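You operate a simulated robot arm through the tools that you are given. There is no shell and no other tool. Be economical: measure what you need, move in short steps, check, and stop when the job is done.

You run a simulated robot arm. Do the job below in one go: nothing can be reset, and whatever is moved stays where it is left.

## Task
Test the checker box with the purple test piece.
Fine: clip of its colour to OUT first, to IN last; piece in the loop, press check, back on the yellow tray.

Only the result counts: the job must be done as asked and must still hold three seconds after the hand-in. Knocking over, shifting, dropping, spilling or breaking anything else fails it.

## Robot
A 7-joint arm with a two-finger parallel gripper, fixed in place. Base frame: the origin is at the foot of the arm, x ahead of it, y to its left, z up; the work surface is at about z = 4. Units: mm, rad, N and s.
With the tool pointing down near the work surface it reaches from about 220 to 580 mm from the base axis. Its first joint turns from -1.152 to 1.152 rad. Payload 2.5 kg.
Tool frame: the origin (TCP) lies between the finger pads and is the grasp point; the fingertips stand 23 mm ahead of it; z points along the fingers, y is the line along which they close. Largest opening 94 mm; finger width 38, thickness 10; the body of the gripper, 54 by 96 mm, starts 39 mm behind the TCP.
Orientation is told as [roll, pitch, yaw] about the base's x, y, z axes, in that order, counted from this pose: with the fingers straight down and closing along the base's y, the tool's x points along the base's -x, its y along +y and its z along -z.

## Interface
- The arm moves only by the tool step_arm. Its argument "deltas" is a list of rows, each a list of 7 numbers: the shift along the base's x, y, z in units of 50 mm (1.0 is 50 mm), then the turn, a rotation vector about the base's x, y, z in units of 4 degrees (1.0 is 4 degrees), then the opening, from 0 (shut) to 1 (fully open). In form: [[x, y, z, wx, wy, wz, hand], ...]. A call has 1 to 10 rows; each row shifts and turns the commanded pose from where the row before left it. A call with a number of a shift or a turn outside -1 to 1 is refused whole. Rows are played at 5 a second. More than 50 mm and 0.15 rad between two rows, or a gripper value outside its range, and nothing of the call is played. A pose out of reach is approached as far as the arm can. The call stops where the force on the tool passes 90 N (or 10 N more than at its start, if that is more) or the arm is blocked; 0.2 s more then pass. Each finger travels about 108 mm/s and halts on what it meets, pressing with about 36 N; the grip force reading is that of the motor and also rises with nothing between the fingers. The clock runs only during rows and for 0.2 s after the last one: add rows that do not move to give the fingers time. The reply holds the time, the measured pose of the TCP, the force on the tool along the base axes, the opening and the grip force, in the units named above and with some noise.
- Cameras (640 x 400 px; columns grow to the right, rows downward): "scene" is fixed at [95.2, -392.5, 553]; the picture's right is [0.96, -0.27, 0.00], its down [-0.13, -0.47, -0.87] and it looks along [0.23, 0.84, -0.49] (base axes); focal length 316 px, centre (320, 200). "wrist" rides on the gripper at [86, 16, -75] in the tool frame; the picture's right is [-0.18, 0.98, 0.00], its down [-0.58, -0.11, -0.81] and it looks along [-0.79, -0.15, 0.59] (tool axes); focal length 243 px, centre (320, 200). There is no depth. A picture from a camera that has moved, and an enlarged one, comes with that camera's place and axes in the base frame and with its lens.
- get_image(camera): a new picture of that camera. No time passes.
- close_up(camera, box): a new picture of the part [left, top, right, bottom] of that camera's present view, enlarged. No time passes.
- sign_off(): hands the job in; it is judged then, once.

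Go step by step. Nothing tells you positions but the pictures and the camera data: compare them with the known pose of the tool, close in by small moves and look again before you grip or let go. The budget is 120 turns and 84 pictures, counting those below and the enlarged ones. Unless the task says otherwise, let go and move clear before handing in, and close with one line.

The tools are called as name(argument=value, ...) on one line, values as JSON. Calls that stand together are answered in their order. step_arm: Moves the arm, as the interface text tells. Its arguments: {"type":"object","properties":{"deltas":{"type":"array"}},"required":["deltas"]} The other tools are called the same way: get_image (camera) takes a picture; close_up (camera, box) takes an enlarged picture of a part of a camera's view; sign_off () hands the job in.

At the start:

```text
time_s: 0.0
tool_pos: [318.1, 160.5, 235.1]
ee_rot: [-0.001, -0.002, 0.0]
force: [0.2, 0.1, -0.4]
opening: 94.1
finger_force: 0.0
```

scene: 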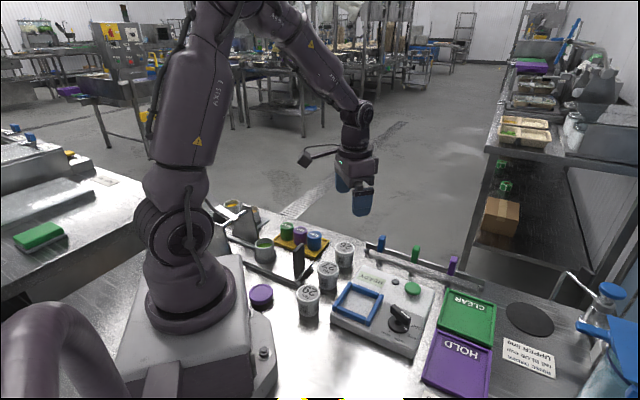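
wrist: 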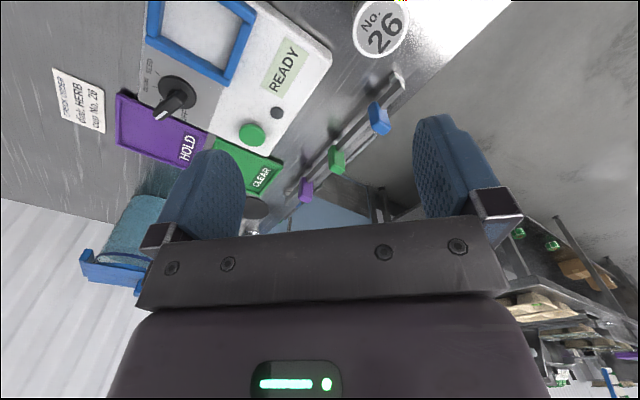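

I see a checker box with a blue loop, a knob, a green button, a clip rail with blue/green/purple clips, and a yellow tray with three test pieces. I'll enlarge the key areas first.

close_up(camera="scene", box=[310, 220, 480, 360])

close_up(camera="scene", box=[210, 190, 350, 320])

close_up(camera="wrist", box=[40, 0, 420, 230])

close_up(camera="scene", box=[480, 260, 640, 400])

```text
2.86 times, centred on (395, 290) of scene
camera zoom: at [95.2, -392.5, 553.0], right [0.96, -0.27, 0.0], down [-0.13, -0.47, -0.87], along [0.23, 0.84, -0.49], focal length 902 px, centre (106, -57)
```

zoom: 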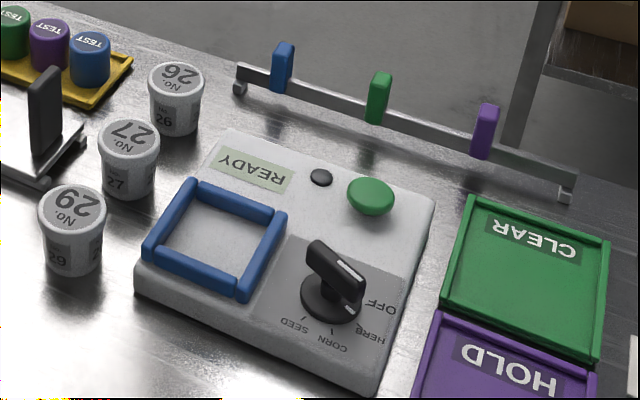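

```text
3.08 times, centred on (280, 255) of scene
camera zoom: at [95.2, -392.5, 553.0], right [0.96, -0.27, 0.0], down [-0.13, -0.47, -0.87], along [0.23, 0.84, -0.49], focal length 972 px, centre (443, 31)
```

zoom: 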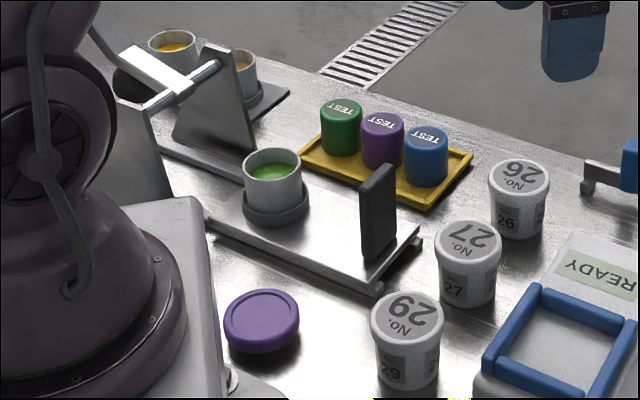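

```text
1.68 times, centred on (230, 115) of wrist
camera zoom: at [232.7, 176.7, 309.5], right [0.18, 0.98, 0.0], down [0.58, -0.11, 0.81], along [0.79, -0.15, -0.59], focal length 409 px, centre (472, 343)
```

zoom: 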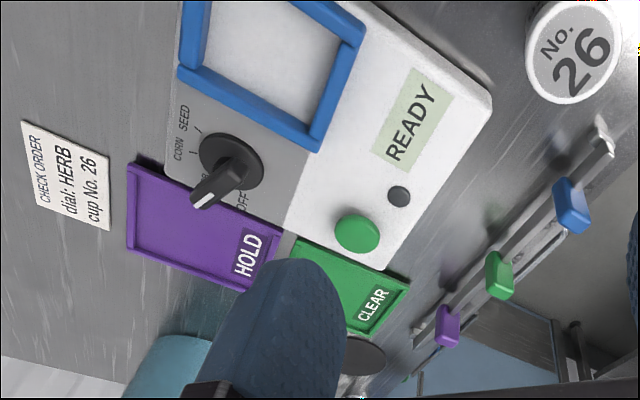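

```text
2.86 times, centred on (560, 330) of scene
camera zoom: at [95.2, -392.5, 553.0], right [0.96, -0.27, 0.0], down [-0.13, -0.47, -0.87], along [0.23, 0.84, -0.49], focal length 902 px, centre (-366, -171)
```

zoom: 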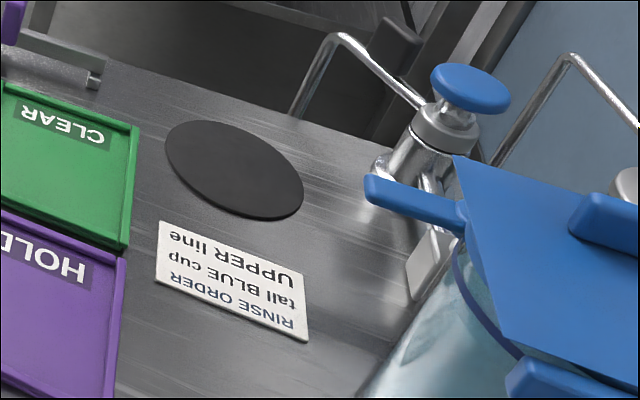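

The purple clip sits at roughly (560, 90) on a diagonal rail, and no IN/OUT marks are readable yet. I'll enlarge the rail in both views.

close_up(camera="wrist", box=[270, 60, 430, 220])

close_up(camera="scene", box=[360, 225, 490, 305])

```text
2.50 times, centred on (350, 140) of wrist
camera zoom: at [232.7, 176.7, 309.5], right [0.18, 0.98, 0.0], down [0.58, -0.11, 0.81], along [0.79, -0.15, -0.59], focal length 606 px, centre (245, 350)
```

zoom: 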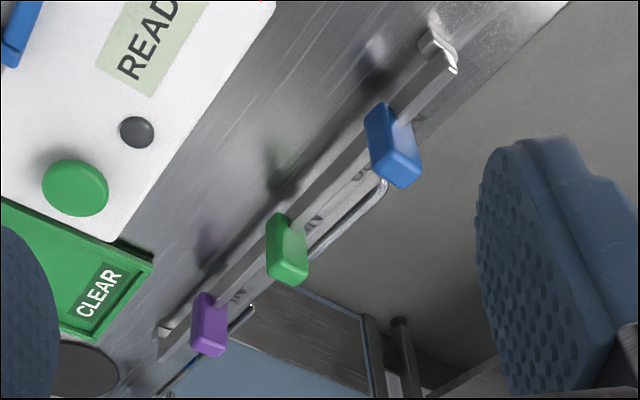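

```text
4.92 times, centred on (425, 265) of scene
camera zoom: at [95.2, -392.5, 553.0], right [0.96, -0.27, 0.0], down [-0.13, -0.47, -0.87], along [0.23, 0.84, -0.49], focal length 1555 px, centre (-197, -120)
```

zoom: 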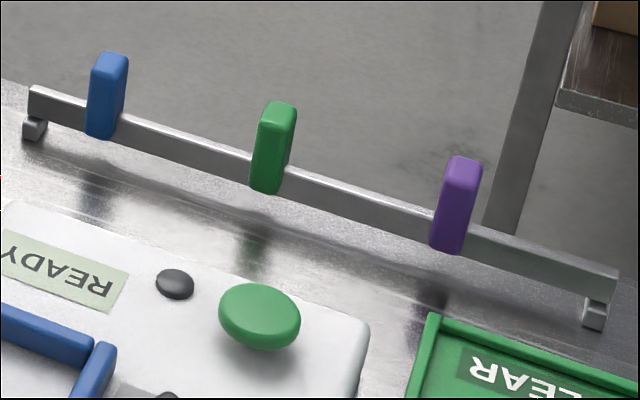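

The rail hangs on two feet with the clips straddling it; any IN/OUT marks are probably on its far face. I'll swing the wrist camera around to look from the +y side.

step_arm(deltas=[[0.1, 0.2, 0.1, 0, 0, -1, 1], [0.1, 0.2, 0.1, 0, 0, -1, 1], [0.1, 0.2, 0.1, 0, 0, -1, 1], [0.1, 0.2, 0.1, 0, 0, -1, 1], [0.1, 0.2, 0.1, 0, 0, -1, 1], [0.1, 0.2, 0, 0, 0, -1, 1], [0.1, 0.2, 0, 0, 0, -1, 1], [0.1, 0.2, 0, 0, 0, -1, 1], [0.1, 0.2, 0, 0, 0, -1, 1], [0.1, 0.2, 0, 0, 0, -1, 1]])

step_arm(deltas=[[0.1, 0, 0, 0, 0, -1, 1], [0.1, 0, 0, 0, 0, -1, 1], [0.1, 0, 0, 0, 0, -1, 1], [0.1, 0, 0, 0, 0, -1, 1], [0.1, 0, 0, 0, 0, -1, 1], [0.1, 0, 0, 0, 0, -1, 1], [0.1, 0, 0, 0, 0, -1, 1], [0.1, 0, 0, 0, 0, -1, 1]])

get_image(camera="wrist")

```text
time_s: 2.2
tool_pos: [368.3, 260.0, 260.1]
ee_rot: [0.0, 0.0, -0.698]
force: [-0.1, 0.1, -0.4]
opening: 93.9
finger_force: 0.1
```

```text
time_s: 4.0
tool_pos: [407.2, 261.4, 259.8]
ee_rot: [0.002, -0.001, -1.257]
force: [0.0, -1.1, 0.2]
opening: 93.8
finger_force: 0.0
```

```text
75 pictures are left
camera wrist: at [397.1, 348.6, 333.4], right [0.99, 0.13, 0.0], down [0.08, -0.59, 0.81], along [0.1, -0.8, -0.59], focal length 243 px, centre (320, 200)
```

wrist: 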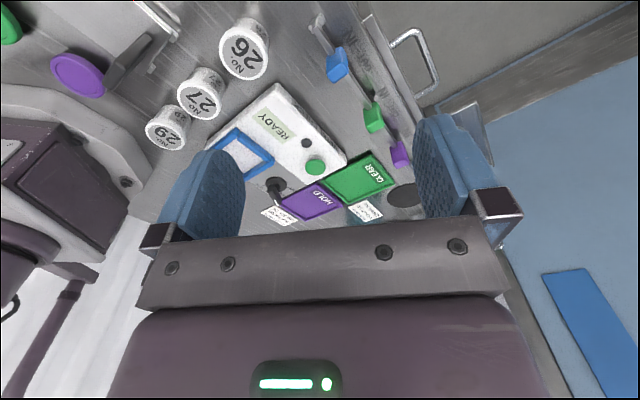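

The image is inverted, but the rail's outer side is now visible; I'll zoom in.

close_up(camera="wrist", box=[300, 0, 440, 190])

```text
2.11 times, centred on (370, 95) of wrist
camera zoom: at [397.1, 348.6, 333.4], right [0.99, 0.13, 0.0], down [0.08, -0.59, 0.81], along [0.1, -0.8, -0.59], focal length 511 px, centre (215, 421)
```

zoom: 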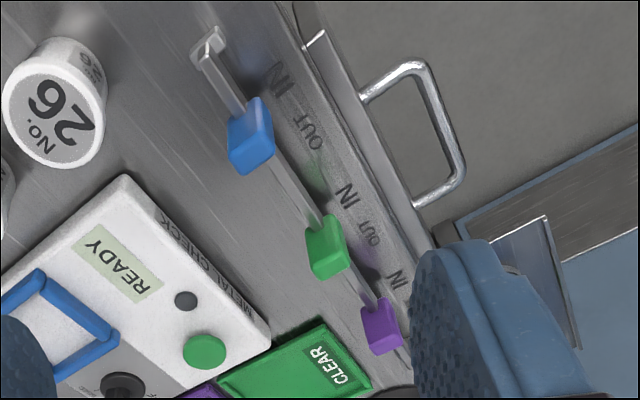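

IN/OUT labels run along the table beside the rail, alternating for each clip; all three clips are currently at IN. Purple is at about (561, 89, 39), and its OUT is about 34 mm further along (+x, −y). I'll go above it with the fingers closing across the rail.

step_arm(deltas=[[0.44, -0.49, -0.3, 0, 0, 1, 0.6], [0.44, -0.49, -0.3, 0, 0, 1, 0.6], [0.44, -0.49, -0.3, 0, 0, 1, 0.6], [0.44, -0.49, -0.3, 0, 0, 1, 0.6], [0.44, -0.49, -0.3, 0, 0, 1, 0.6], [0.44, -0.49, -0.3, 0, 0, 1, 0.6], [0.44, -0.49, -0.3, 0, 0, 1, 0.6], [0, 0, 0, 0, 0, 0, 0.6]])

get_image(camera="wrist")

close_up(camera="scene", box=[360, 180, 500, 310])

```text
time_s: 5.8
tool_pos: [564.7, 93.6, 153.1]
ee_rot: [0.0, -0.002, -0.766]
force: [-0.4, 0.2, -0.3]
opening: 56.3
finger_force: 0.0
```

```text
73 pictures are left
camera wrist: at [514.3, 164.1, 227.1], right [0.81, 0.58, 0.0], down [0.34, -0.48, 0.81], along [0.47, -0.66, -0.59], focal length 243 px, centre (320, 200)
```

wrist: 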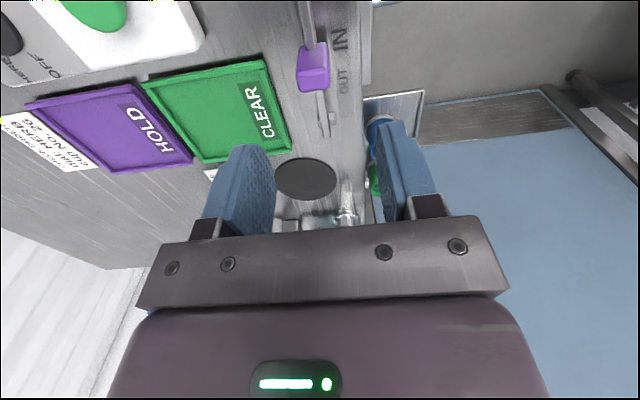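

```text
3.08 times, centred on (430, 245) of scene
camera zoom: at [95.2, -392.5, 553.0], right [0.96, -0.27, 0.0], down [-0.13, -0.47, -0.87], along [0.23, 0.84, -0.49], focal length 972 px, centre (-18, 62)
```

zoom: 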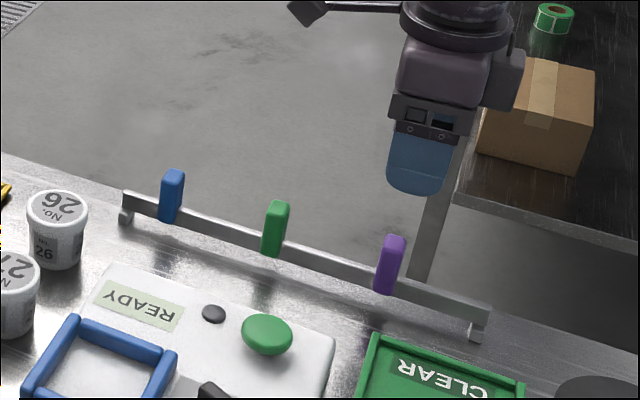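

Both views agree: the clip is at (561, 90), its IN label at distance 333 along the rail and OUT at 367, so a 34 mm slide. I'll centre and descend part way.

step_arm(deltas=[[-0.07, -0.07, -0.4, 0, 0, 0, 0.6], [0, 0, -0.4, 0, 0, 0, 0.6], [0, 0, -0.4, 0, 0, 0, 0.6], [0, 0, 0, 0, 0, 0, 0.6]])

get_image(camera="wrist")

close_up(camera="scene", box=[400, 210, 500, 300])

```text
time_s: 6.8
tool_pos: [560.8, 86.5, 95.3]
ee_rot: [0.001, -0.002, -0.766]
force: [-0.2, 0.7, -1.3]
opening: 56.3
finger_force: 0.1
```

```text
71 pictures are left
camera wrist: at [510.6, 157.7, 168.4], right [0.81, 0.58, 0.0], down [0.34, -0.48, 0.81], along [0.47, -0.66, -0.59], focal length 243 px, centre (320, 200)
```

wrist: 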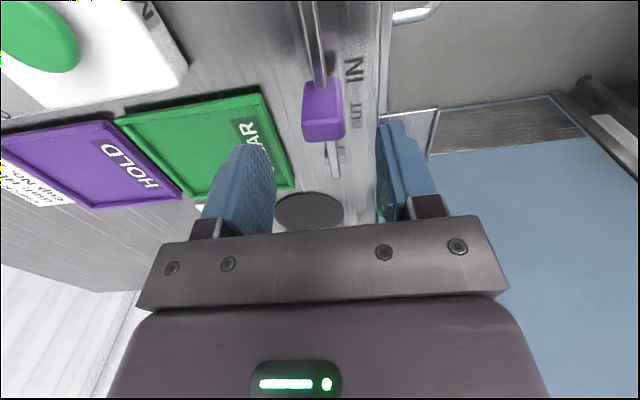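

```text
4.44 times, centred on (450, 255) of scene
camera zoom: at [95.2, -392.5, 553.0], right [0.96, -0.27, 0.0], down [-0.13, -0.47, -0.87], along [0.23, 0.84, -0.49], focal length 1404 px, centre (-258, -44)
```

zoom: 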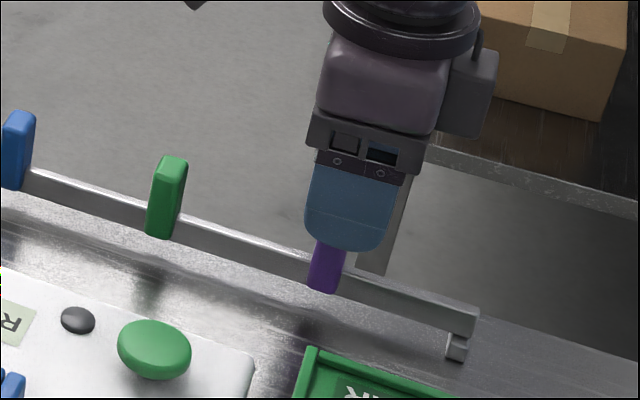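

The clip lies centred between the fingers. I'll descend to z≈62 and close.

step_arm(deltas=[[0, 0.03, -0.33, 0, 0, 0, 0.6], [0, 0, -0.33, 0, 0, 0, 0.6], [0, 0, 0, 0, 0, 0, 0.6]])

step_arm(deltas=[[0, 0, 0, 0, 0, 0, 0.4], [0, 0, 0, 0, 0, 0, 0.25], [0, 0, 0, 0, 0, 0, 0.1], [0, 0, 0, 0, 0, 0, 0.1]])

get_image(camera="wrist")

```text
time_s: 7.6
tool_pos: [558.8, 89.2, 61.3]
ee_rot: [0.0, -0.003, -0.767]
force: [-0.2, -0.5, -0.6]
opening: 56.5
finger_force: 0.1
```

```text
time_s: 8.6
tool_pos: [560.0, 90.2, 61.2]
ee_rot: [0.005, -0.002, -0.768]
force: [19.4, 10.9, -8.8]
opening: 24.1
finger_force: 45.3
```

```text
69 pictures are left
camera wrist: at [509.1, 162.3, 135.5], right [0.82, 0.58, 0.01], down [0.34, -0.48, 0.81], along [0.47, -0.66, -0.59], focal length 243 px, centre (320, 200)
```

wrist: 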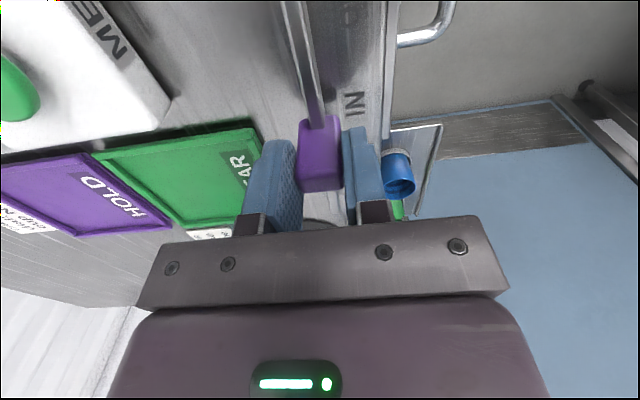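

Gripped, with a side force of about 22 N, so I'll nudge toward the clip to centre it and then slide part of the way to OUT.

step_arm(deltas=[[0.025, 0.015, 0, 0, 0, 0, 0.1], [0, 0, 0, 0, 0, 0, 0.1]])

step_arm(deltas=[[0.1, -0.097, 0, 0, 0, 0, 0.1], [0.1, -0.097, 0, 0, 0, 0, 0.1], [0, 0, 0, 0, 0, 0, 0.1]])

close_up(camera="scene", box=[400, 210, 500, 300])

```text
time_s: 9.2
tool_pos: [561.2, 90.5, 61.3]
ee_rot: [0.001, 0.001, -0.766]
force: [9.5, 10.7, -6.8]
opening: 24.1
finger_force: 45.1
```

```text
time_s: 10.0
tool_pos: [568.7, 81.0, 63.0]
ee_rot: [0.002, 0.0, -0.767]
force: [18.2, 19.3, -24.3]
opening: 23.8
finger_force: 45.3
```

```text
4.44 times, centred on (450, 255) of scene
camera zoom: at [95.4, -392.5, 553.0], right [0.96, -0.27, 0.0], down [-0.13, -0.47, -0.87], along [0.23, 0.84, -0.49], focal length 1404 px, centre (-258, -44)
```

zoom: 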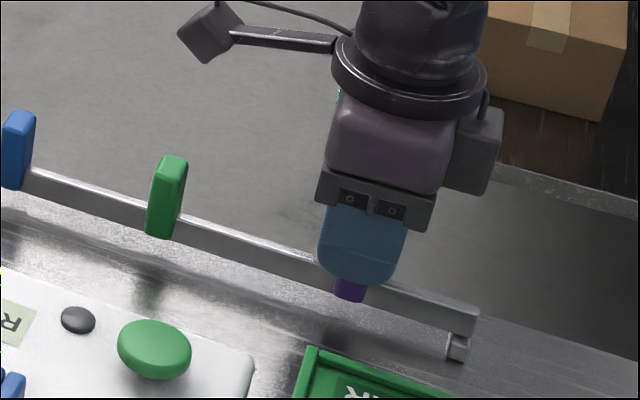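

The clip slides well; a mild sideways and vertical load builds. I'll relieve it and finish the slide.

step_arm(deltas=[[0.03, 0.03, -0.03, 0, 0, 0, 0.1], [0.1, -0.097, 0, 0, 0, 0, 0.1], [0, 0, 0, 0, 0, 0, 0.1]])

step_arm(deltas=[[0.1, -0.097, 0, 0, 0, 0, 0.1], [0.06, -0.058, 0, 0, 0, 0, 0.1], [0, 0, 0, 0, 0, 0, 0.1]])

close_up(camera="scene", box=[400, 210, 500, 300])

get_image(camera="wrist")

```text
time_s: 10.8
tool_pos: [577.5, 73.2, 60.8]
ee_rot: [-0.001, -0.001, -0.769]
force: [7.4, 8.6, -14.7]
opening: 24.1
finger_force: 44.7
```

```text
time_s: 11.6
tool_pos: [585.4, 66.2, 61.3]
ee_rot: [-0.002, -0.002, -0.77]
force: [-8.6, -7.1, 2.2]
opening: 23.8
finger_force: 45.1
```

```text
4.44 times, centred on (450, 255) of scene
camera zoom: at [95.2, -392.6, 553.0], right [0.96, -0.27, 0.0], down [-0.13, -0.47, -0.87], along [0.23, 0.84, -0.49], focal length 1404 px, centre (-258, -44)
```

zoom: 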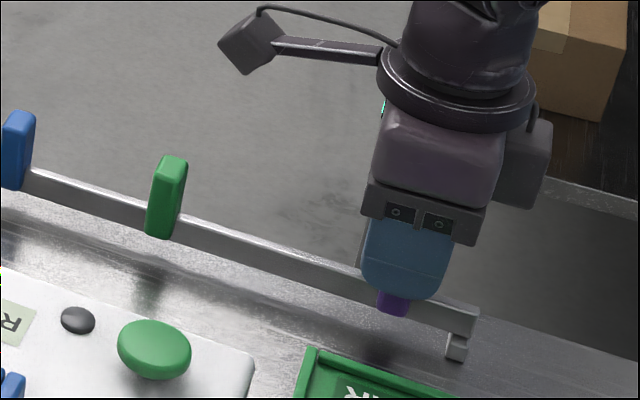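

```text
66 pictures are left
camera wrist: at [535.1, 137.3, 135.5], right [0.82, 0.58, 0.0], down [0.34, -0.48, 0.81], along [0.47, -0.66, -0.59], focal length 243 px, centre (320, 200)
```

wrist: 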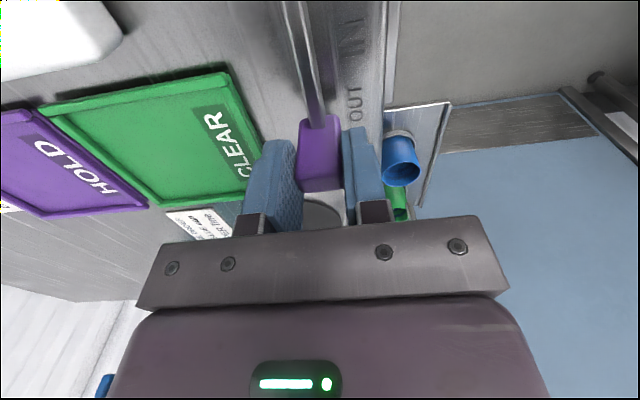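

The OUT label now sits beside the clip just as IN did before. I'll release and rise.

step_arm(deltas=[[0, 0, 0, 0, 0, 0, 0.25], [0, 0, 0, 0, 0, 0, 0.5], [0, 0, 0, 0, 0, 0, 0.6], [0, 0, 0, 0, 0, 0, 0.6], [0, 0, 0.4, 0, 0, 0, 0.6], [0, 0, 0.4, 0, 0, 0, 0.6], [0, 0, 0.6, 0, 0, 0, 0.6], [-0.4, 0.4, 0.8, 0, 0, 0, 0.6], [-0.4, 0.4, 0.8, 0, 0, 0, 0.6], [0, 0, 0, 0, 0, 0, 0.6]])

get_image(camera="wrist")

close_up(camera="scene", box=[210, 190, 350, 320])

```text
time_s: 13.8
tool_pos: [548.0, 106.9, 211.4]
ee_rot: [0.0, -0.002, -0.767]
force: [0.8, 0.2, -0.4]
opening: 56.8
finger_force: 0.1
```

```text
65 pictures are left
camera wrist: at [496.5, 178.2, 285.4], right [0.81, 0.58, 0.0], down [0.34, -0.48, 0.81], along [0.47, -0.66, -0.59], focal length 243 px, centre (320, 200)
```

wrist: 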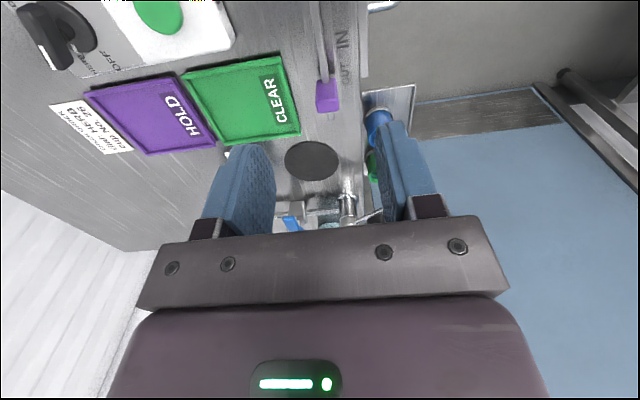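

```text
3.08 times, centred on (280, 255) of scene
camera zoom: at [95.2, -392.5, 553.0], right [0.96, -0.27, 0.0], down [-0.13, -0.47, -0.87], along [0.23, 0.84, -0.49], focal length 972 px, centre (443, 31)
```

zoom: 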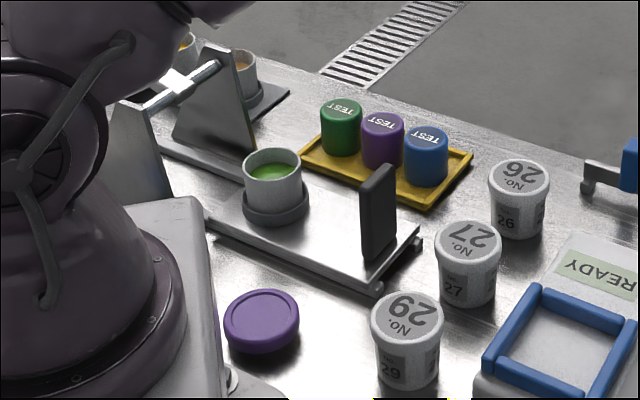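

The purple clip is at OUT. The purple test piece is at about (235, 325), with the row running diagonally so my present yaw suits. I'll move above it.

step_arm(deltas=[[-0.78, 0.545, 0, 0, 0, 0, 0.8], [-0.78, 0.545, 0, 0, 0, 0, 0.8], [-0.78, 0.545, 0, 0, 0, 0, 0.8], [-0.78, 0.545, 0, 0, 0, 0, 0.8], [-0.78, 0.545, 0, 0, 0, 0, 0.8], [-0.78, 0.545, 0, 0, 0, 0, 0.8], [-0.78, 0.545, 0, 0, 0, 0, 0.8], [-0.78, 0.545, 0, 0, 0, 0, 0.8], [0, 0, 0, 0, 0, 0, 0.8]])

get_image(camera="wrist")

get_image(camera="scene")

```text
time_s: 15.8
tool_pos: [232.6, 321.1, 207.4]
ee_rot: [-0.002, -0.001, -0.767]
force: [-0.4, -0.5, -0.6]
opening: 75.2
finger_force: 0.1
```

```text
63 pictures are left
camera wrist: at [182.9, 393.9, 281.2], right [0.81, 0.58, 0.0], down [0.34, -0.48, 0.81], along [0.47, -0.66, -0.59], focal length 243 px, centre (320, 200)
```

wrist: 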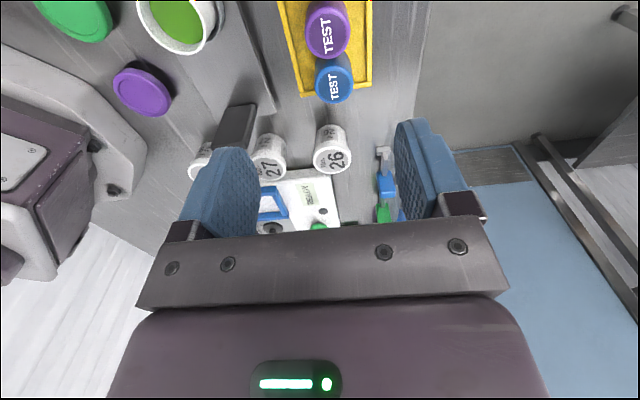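

```text
62 pictures are left
```

scene: 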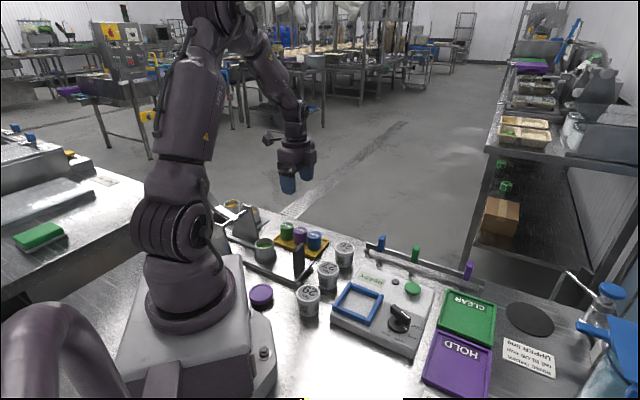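

I'll zoom on the pieces to pin down position and height.

close_up(camera="wrist", box=[260, 0, 390, 110])

close_up(camera="scene", box=[265, 210, 335, 265])

```text
3.64 times, centred on (325, 55) of wrist
camera zoom: at [182.9, 393.9, 281.2], right [0.81, 0.58, 0.0], down [0.34, -0.48, 0.81], along [0.47, -0.66, -0.59], focal length 882 px, centre (302, 727)
```

zoom: 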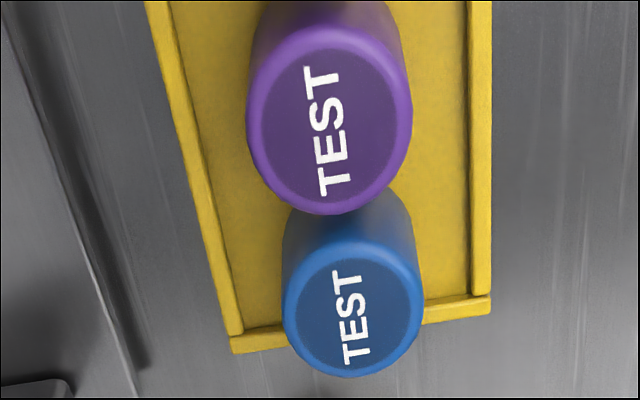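

```text
7.27 times, centred on (300, 238) of scene
camera zoom: at [95.2, -392.5, 553.0], right [0.96, -0.27, 0.0], down [-0.13, -0.47, -0.87], along [0.23, 0.84, -0.49], focal length 2297 px, centre (466, -73)
```

zoom: 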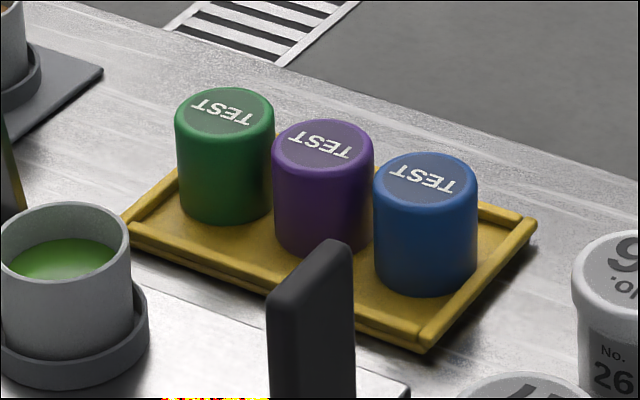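

The purple piece's top centre triangulates to (236.5, 330, 44.5) with about 38 mm diameter. I'll descend above it and check.

step_arm(deltas=[[0.06, 0.16, -0.6, 0, 0, 0, 0.64], [0, 0, -0.6, 0, 0, 0, 0.64], [0, 0, -0.6, 0, 0, 0, 0.64], [0, 0, -0.5, 0, 0, 0, 0.64], [0, 0, 0, 0, 0, 0, 0.64]])

get_image(camera="wrist")

close_up(camera="scene", box=[245, 180, 355, 265])

```text
time_s: 17.0
tool_pos: [237.1, 333.0, 97.8]
ee_rot: [0.002, -0.001, -0.767]
force: [-0.2, 0.2, -1.3]
opening: 60.2
finger_force: 0.1
```

```text
59 pictures are left
camera wrist: at [186.9, 403.7, 171.9], right [0.81, 0.58, 0.0], down [0.34, -0.48, 0.81], along [0.47, -0.66, -0.59], focal length 243 px, centre (320, 200)
```

wrist: 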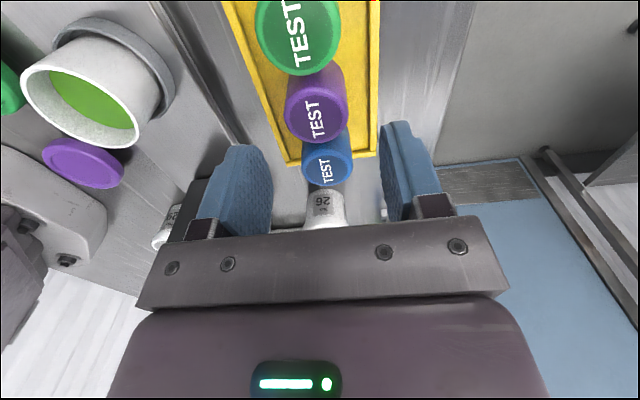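

```text
4.71 times, centred on (300, 222) of scene
camera zoom: at [95.2, -392.5, 553.0], right [0.96, -0.27, 0.0], down [-0.13, -0.47, -0.87], along [0.23, 0.84, -0.49], focal length 1486 px, centre (414, 94)
```

zoom: 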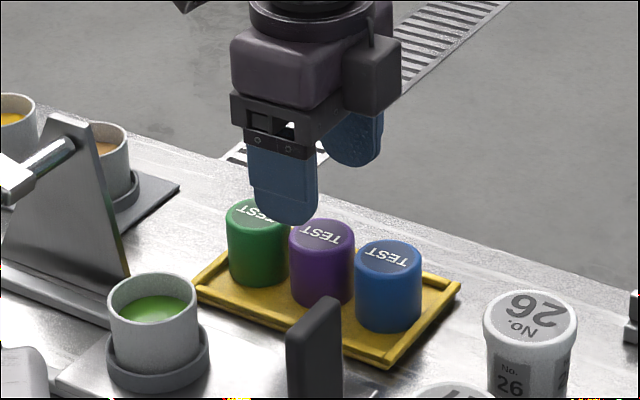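

The piece is nearly centred; I'll shift about 4 mm, descend to z≈46 and close gently.

step_arm(deltas=[[0.014, -0.086, -0.4, 0, 0, 0, 0.64], [0, 0, -0.4, 0, 0, 0, 0.64], [0, 0, -0.24, 0, 0, 0, 0.64], [0, 0, 0, 0, 0, 0, 0.64]])

step_arm(deltas=[[0, 0, 0, 0, 0, 0, 0.5], [0, 0, 0, 0, 0, 0, 0.4], [0, 0, 0, 0, 0, 0, 0.3], [0, 0, 0, 0, 0, 0, 0.2], [0, 0, 0, 0, 0, 0, 0.2]])

close_up(camera="scene", box=[245, 180, 355, 265])

```text
time_s: 18.0
tool_pos: [236.1, 327.3, 44.3]
ee_rot: [0.002, -0.002, -0.766]
force: [0.0, 0.3, 0.8]
opening: 60.3
finger_force: 0.1
```

```text
time_s: 19.2
tool_pos: [236.9, 327.5, 45.7]
ee_rot: [-0.001, -0.001, -0.769]
force: [0.3, -1.2, -0.1]
opening: 38.7
finger_force: 36.1
```

```text
4.71 times, centred on (300, 222) of scene
camera zoom: at [95.2, -392.5, 553.0], right [0.96, -0.27, 0.0], down [-0.13, -0.47, -0.87], along [0.23, 0.84, -0.49], focal length 1486 px, centre (414, 94)
```

zoom: 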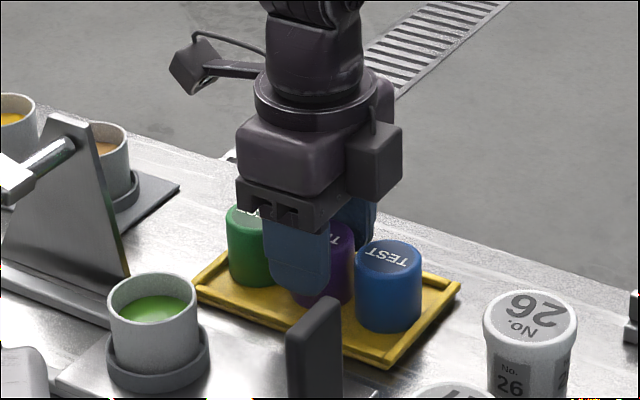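

Gripped at 38.7 mm, the piece's diameter. I'll lift straight up and carry it over near the loop.

step_arm(deltas=[[0, 0, 0.3, 0, 0, 0, 0.2], [0, 0, 0.5, 0, 0, 0, 0.2], [0, 0, 0.6, 0, 0, 0, 0.2], [0, 0, 0.8, 0, 0, 0, 0.2], [0, 0, 0.8, 0, 0, 0, 0.2]])

step_arm(deltas=[[0.15, -0.6, 0, 0, 0, 0, 0.2], [0.15, -0.6, 0, 0, 0, 0, 0.2], [0.15, -0.6, 0, 0, 0, 0, 0.2], [0.15, -0.6, 0, 0, 0, 0, 0.2], [0.15, -0.6, 0, 0, 0, 0, 0.2], [0.15, -0.6, 0, 0, 0, 0, 0.2], [0.15, -0.6, 0, 0, 0, 0, 0.2], [0.15, -0.6, 0, 0, 0, 0, 0.2], [0, 0, 0, 0, 0, 0, 0.2]])

get_image(camera="wrist")

close_up(camera="scene", box=[300, 200, 460, 360])

```text
time_s: 20.4
tool_pos: [234.6, 328.0, 193.8]
ee_rot: [0.0, -0.002, -0.767]
force: [0.7, -0.2, 0.0]
opening: 38.7
finger_force: 35.9
```

```text
time_s: 22.4
tool_pos: [296.3, 87.0, 191.4]
ee_rot: [0.0, -0.002, -0.768]
force: [0.5, -0.4, -0.7]
opening: 38.9
finger_force: 36.1
```

```text
56 pictures are left
camera wrist: at [245.6, 157.9, 265.5], right [0.81, 0.58, 0.0], down [0.34, -0.48, 0.81], along [0.47, -0.66, -0.59], focal length 243 px, centre (320, 200)
```

wrist: 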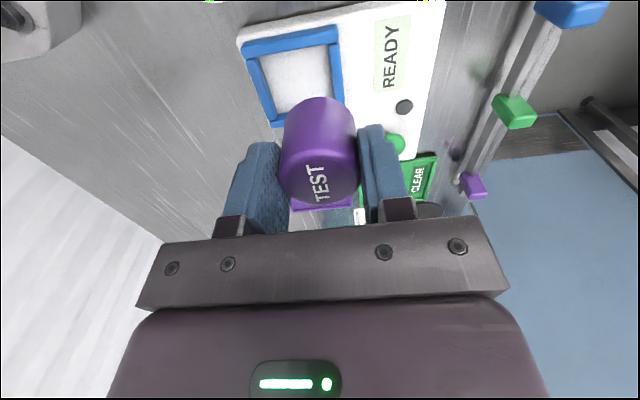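

```text
2.50 times, centred on (380, 280) of scene
camera zoom: at [95.2, -392.5, 553.0], right [0.96, -0.27, 0.0], down [-0.13, -0.47, -0.87], along [0.23, 0.84, -0.49], focal length 790 px, centre (170, 0)
```

zoom: 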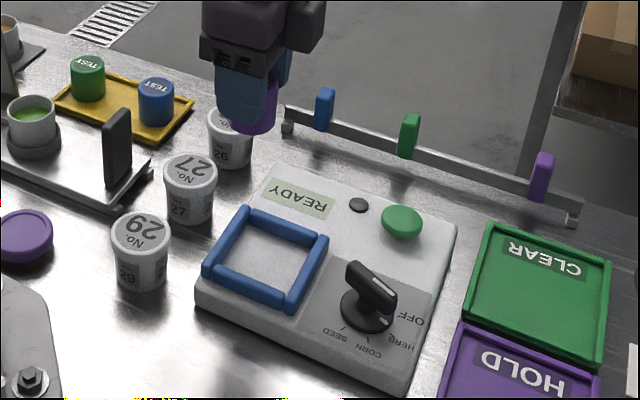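

The loop centre triangulates to about (302, 48.5) with the box top near z≈30. I'll move over it and descend to z≈100 to check.

step_arm(deltas=[[0.05, -0.36, -0.2, 0, 0, 0, 0.2], [0.05, -0.35, -0.2, 0, 0, 0, 0.2], [0, 0, -0.7, 0, 0, 0, 0.2], [0, 0, -0.7, 0, 0, 0, 0.2], [0, 0, 0, 0, 0, 0, 0.2]])

get_image(camera="wrist")

close_up(camera="scene", box=[310, 230, 440, 340])

```text
time_s: 23.6
tool_pos: [301.6, 53.1, 103.4]
ee_rot: [0.002, -0.002, -0.767]
force: [-0.5, -0.4, -0.4]
opening: 38.8
finger_force: 36.3
```

```text
54 pictures are left
camera wrist: at [250.9, 124.9, 176.9], right [0.81, 0.58, 0.0], down [0.34, -0.48, 0.81], along [0.47, -0.66, -0.59], focal length 243 px, centre (320, 200)
```

wrist: 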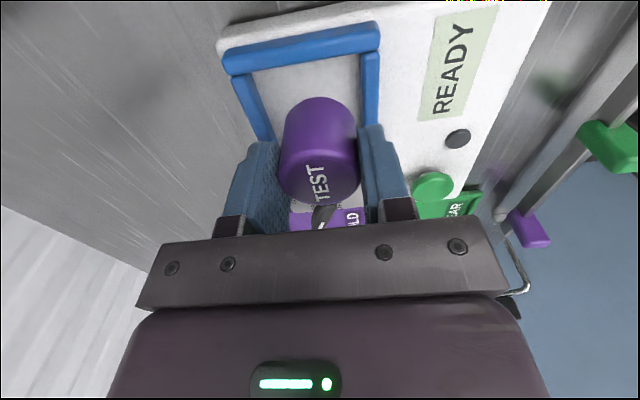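

```text
3.64 times, centred on (375, 285) of scene
camera zoom: at [95.2, -392.5, 553.0], right [0.96, -0.27, 0.0], down [-0.13, -0.47, -0.87], along [0.23, 0.84, -0.49], focal length 1148 px, centre (120, -109)
```

zoom: 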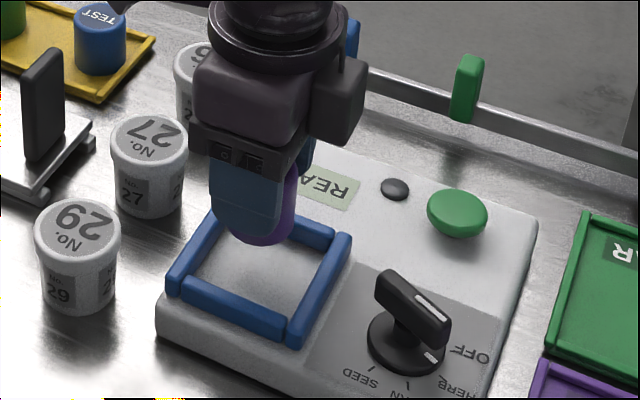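

The loop's inner edges align with the gripper, and its centre is confirmed at (302.5, 48). I'll correct 2 mm and lower slowly, watching the force.

step_arm(deltas=[[-0.01, -0.045, -0.2, 0, 0, 0, 0.2], [0, 0, -0.2, 0, 0, 0, 0.2], [0, 0, -0.1, 0, 0, 0, 0.2], [0, 0, 0, 0, 0, 0, 0.2]])

close_up(camera="scene", box=[310, 230, 440, 340])

```text
time_s: 24.6
tool_pos: [301.9, 51.5, 79.3]
ee_rot: [0.003, -0.002, -0.766]
force: [-1.2, 0.7, -1.5]
opening: 38.8
finger_force: 36.0
```

```text
3.64 times, centred on (375, 285) of scene
camera zoom: at [95.2, -392.5, 553.0], right [0.96, -0.27, 0.0], down [-0.13, -0.47, -0.87], along [0.23, 0.84, -0.49], focal length 1148 px, centre (120, -109)
```

zoom: 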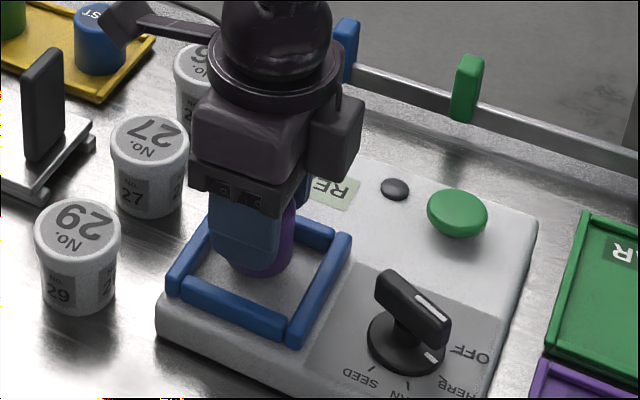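

step_arm(deltas=[[0, 0, -0.06, 0, 0, 0, 0.2], [0, 0, -0.06, 0, 0, 0, 0.2], [0, 0, -0.04, 0, 0, 0, 0.2]])

close_up(camera="scene", box=[310, 230, 440, 340])

```text
time_s: 25.4
tool_pos: [301.5, 50.4, 71.3]
ee_rot: [0.001, -0.002, -0.768]
force: [-0.6, 0.8, -0.1]
opening: 38.9
finger_force: 35.4
```

```text
3.64 times, centred on (375, 285) of scene
camera zoom: at [95.2, -392.5, 553.0], right [0.96, -0.27, 0.0], down [-0.13, -0.47, -0.87], along [0.23, 0.84, -0.49], focal length 1148 px, centre (120, -109)
```

zoom: 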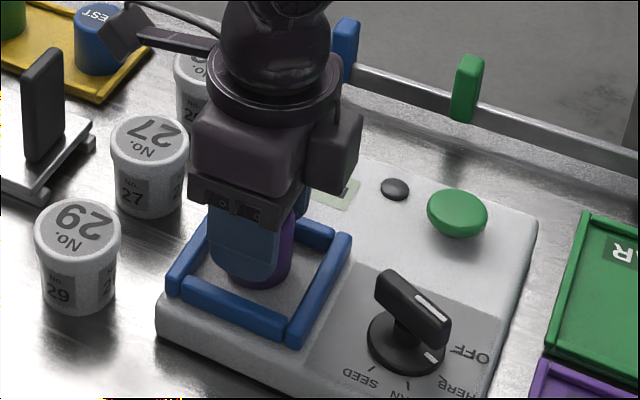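

No contact yet; continuing gently.

step_arm(deltas=[[0, 0, -0.04, 0, 0, 0, 0.2], [0, 0, -0.04, 0, 0, 0, 0.2]])

step_arm(deltas=[[0, 0, -0.04, 0, 0, 0, 0.2], [0, 0, -0.02, 0, 0, 0, 0.2]])

```text
time_s: 26.0
tool_pos: [302.3, 52.0, 67.3]
ee_rot: [0.001, -0.002, -0.766]
force: [-6.8, -3.1, 30.2]
opening: 38.8
finger_force: 35.5
```

```text
time_s: 26.6
tool_pos: [302.6, 51.7, 66.9]
ee_rot: [0.004, -0.003, -0.769]
force: [-21.0, -13.1, 88.3]
opening: 38.8
finger_force: 35.8
```

Contact made at z≈67; I'll back off 3 mm and look at whether the piece is on the floor.

step_arm(deltas=[[0, 0, 0.055, 0, 0, 0, 0.2], [0, 0, 0, 0, 0, 0, 0.2]])

close_up(camera="scene", box=[330, 260, 400, 320])

get_image(camera="wrist")

```text
time_s: 27.2
tool_pos: [302.4, 52.0, 66.8]
ee_rot: [0.003, -0.004, -0.767]
force: [2.1, -6.9, 16.9]
opening: 38.8
finger_force: 35.8
```

```text
6.67 times, centred on (365, 290) of scene
camera zoom: at [95.2, -392.5, 553.0], right [0.96, -0.27, 0.0], down [-0.13, -0.47, -0.87], along [0.23, 0.84, -0.49], focal length 2105 px, centre (20, -400)
```

zoom: 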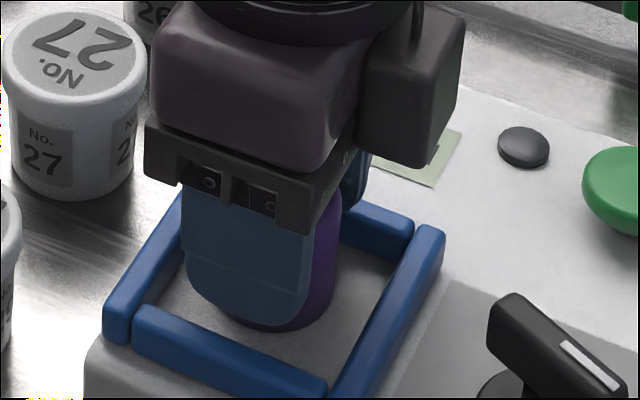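

```text
49 pictures are left
camera wrist: at [251.2, 123.5, 140.1], right [0.82, 0.58, 0.0], down [0.34, -0.48, 0.81], along [0.47, -0.66, -0.59], focal length 243 px, centre (320, 200)
```

wrist: 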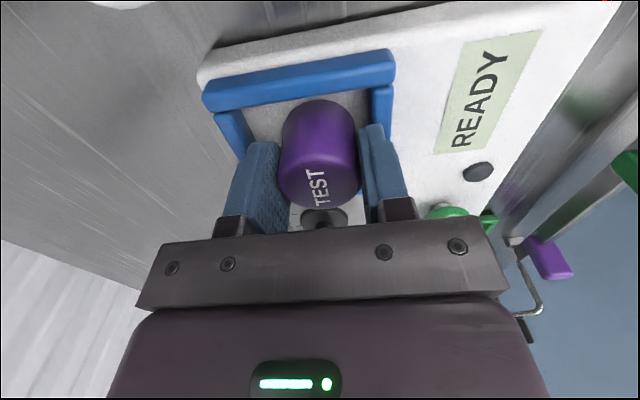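

The piece appears to rest on the box top within the loop. I'll open slightly, check force, then rise.

step_arm(deltas=[[0, 0, 0, 0, 0, 0, 0.43], [0, 0, 0, 0, 0, 0, 0.46], [0, 0, 0, 0, 0, 0, 0.48]])

```text
time_s: 28.0
tool_pos: [301.2, 52.8, 66.9]
ee_rot: [-0.001, -0.002, -0.769]
force: [1.1, -14.6, 16.1]
opening: 41.1
finger_force: 0.0
```

Opening stalled at 41 mm with some side force, so a finger probably touches the loop bar. The piece is already free; I'll rise slowly with that opening.

step_arm(deltas=[[0, 0, 0.06, 0, 0, 0, 0.45], [0, 0, 0.06, 0, 0, 0, 0.45]])

close_up(camera="scene", box=[330, 260, 400, 320])

get_image(camera="wrist")

```text
time_s: 28.6
tool_pos: [300.0, 51.3, 73.9]
ee_rot: [-0.002, -0.001, -0.767]
force: [1.4, 0.0, -0.6]
opening: 42.3
finger_force: 0.1
```

```text
6.67 times, centred on (365, 290) of scene
camera zoom: at [95.2, -392.5, 553.0], right [0.96, -0.27, 0.0], down [-0.13, -0.47, -0.87], along [0.23, 0.84, -0.49], focal length 2105 px, centre (20, -400)
```

zoom: 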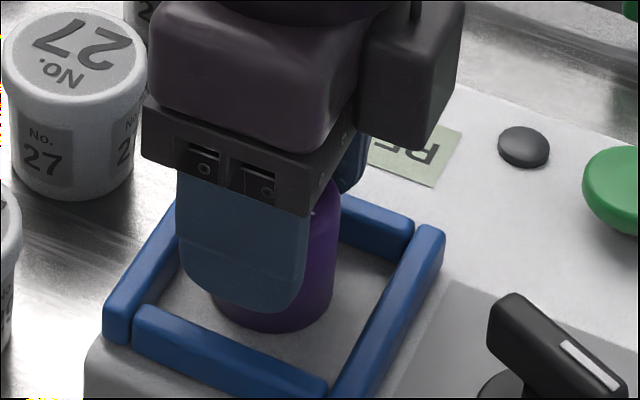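

```text
47 pictures are left
camera wrist: at [250.1, 123.6, 147.4], right [0.81, 0.58, 0.0], down [0.34, -0.48, 0.81], along [0.47, -0.66, -0.59], focal length 243 px, centre (320, 200)
```

wrist: 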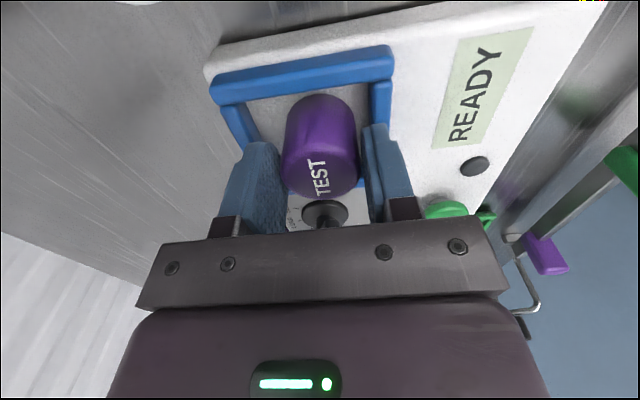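

The piece stands free in the loop. I'll rise, close the fingers, and move above the green button at about (426, 45.5).

step_arm(deltas=[[0, 0, 0.3, 0, 0, 0, 0.5], [0, 0, 0.6, 0, 0, 0, 0.6], [0, 0, 0.6, 0, 0, 0, 0.6], [0.6, -0.03, 0, 0, 0, 0, 0.3], [0.6, -0.03, 0, 0, 0, 0, 0], [0.6, -0.03, 0, 0, 0, 0, 0], [0.7, -0.03, 0, 0, 0, 0, 0], [0, 0, -0.5, 0, 0, 0, 0], [0, 0, 0, 0, 0, 0, 0]])

get_image(camera="wrist")

close_up(camera="scene", box=[320, 220, 450, 340])

```text
time_s: 30.6
tool_pos: [426.7, 45.3, 122.4]
ee_rot: [0.002, -0.003, -0.767]
force: [0.1, 0.0, 0.5]
opening: 0.1
finger_force: 36.0
```

```text
46 pictures are left
camera wrist: at [376.0, 116.9, 196.0], right [0.81, 0.58, 0.0], down [0.34, -0.48, 0.81], along [0.47, -0.66, -0.59], focal length 243 px, centre (320, 200)
```

wrist: 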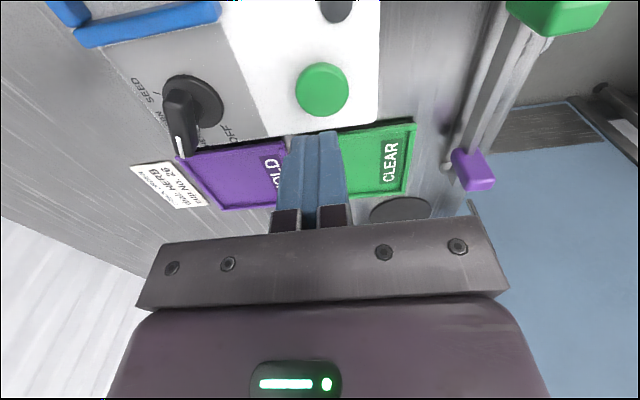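

```text
3.33 times, centred on (385, 280) of scene
camera zoom: at [95.2, -392.5, 553.0], right [0.96, -0.27, 0.0], down [-0.13, -0.47, -0.87], along [0.23, 0.84, -0.49], focal length 1053 px, centre (103, -67)
```

zoom: 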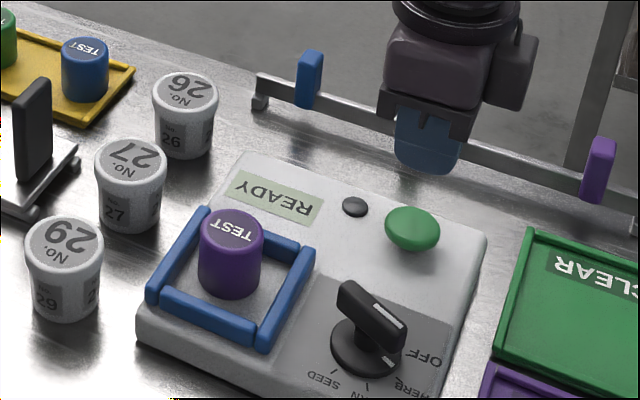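

The piece stands inside the loop and the button is right under the closed fingers. I'll descend and press in small steps.

step_arm(deltas=[[0, 0.03, -0.5, 0, 0, 0, 0], [0, 0, -0.4, 0, 0, 0, 0], [0, 0, -0.1, 0, 0, 0, 0], [0, 0, 0, 0, 0, 0, 0]])

step_arm(deltas=[[0, 0, -0.06, 0, 0, 0, 0], [0, 0, -0.04, 0, 0, 0, 0]])

close_up(camera="scene", box=[320, 220, 450, 340])

```text
time_s: 31.6
tool_pos: [426.4, 47.4, 71.7]
ee_rot: [0.001, -0.002, -0.765]
force: [0.4, -0.6, -0.2]
opening: 0.0
finger_force: 36.3
```

```text
time_s: 32.2
tool_pos: [425.8, 46.9, 68.3]
ee_rot: [0.002, -0.002, -0.766]
force: [0.1, 0.6, 2.0]
opening: 0.0
finger_force: 36.1
```

```text
3.33 times, centred on (385, 280) of scene
camera zoom: at [95.2, -392.5, 553.0], right [0.96, -0.27, 0.0], down [-0.13, -0.47, -0.87], along [0.23, 0.84, -0.49], focal length 1053 px, centre (103, -67)
```

zoom: 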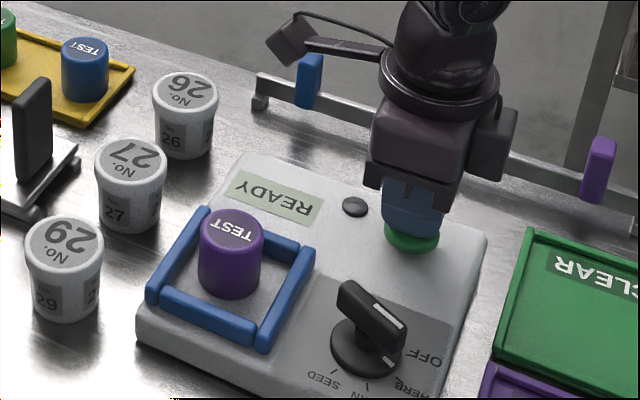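

Light contact is beginning; I'll press further in small steps.

step_arm(deltas=[[0, 0, -0.04, 0, 0, 0, 0], [0, 0, -0.04, 0, 0, 0, 0], [0, 0, 0, 0, 0, 0, 0]])

close_up(camera="scene", box=[320, 220, 450, 340])

```text
time_s: 33.0
tool_pos: [427.0, 47.3, 64.1]
ee_rot: [0.002, -0.001, -0.767]
force: [-0.9, 1.3, 3.5]
opening: 0.0
finger_force: 35.8
```

```text
3.33 times, centred on (385, 280) of scene
camera zoom: at [95.2, -392.5, 553.0], right [0.96, -0.27, 0.0], down [-0.13, -0.47, -0.87], along [0.23, 0.84, -0.49], focal length 1053 px, centre (103, -67)
```

zoom: 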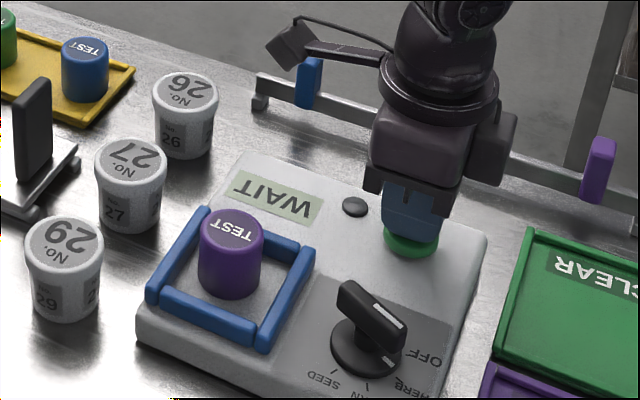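

The display switched to WAIT, so the press registered. I'll lift off and wait for the result.

step_arm(deltas=[[0, 0, 0.2, 0, 0, 0, 0], [0, 0, 0.5, 0, 0, 0, 0], [0, 0, 0.5, 0, 0, 0, 0], [0, 0, 0.4, 0, 0, 0, 0], [0, 0, 0, 0, 0, 0, 0], [0, 0, 0, 0, 0, 0, 0], [0, 0, 0, 0, 0, 0, 0], [0, 0, 0, 0, 0, 0, 0], [0, 0, 0, 0, 0, 0, 0], [0, 0, 0, 0, 0, 0, 0]])

close_up(camera="scene", box=[320, 220, 450, 340])

```text
time_s: 35.2
tool_pos: [426.3, 49.2, 141.6]
ee_rot: [0.0, -0.002, -0.769]
force: [0.3, -0.7, 0.1]
opening: 0.0
finger_force: 36.2
```

```text
3.33 times, centred on (385, 280) of scene
camera zoom: at [95.2, -392.5, 553.0], right [0.96, -0.27, 0.0], down [-0.13, -0.47, -0.87], along [0.23, 0.84, -0.49], focal length 1053 px, centre (103, -67)
```

zoom: 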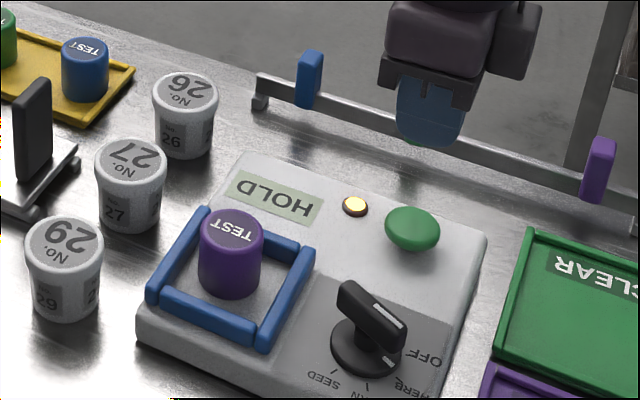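

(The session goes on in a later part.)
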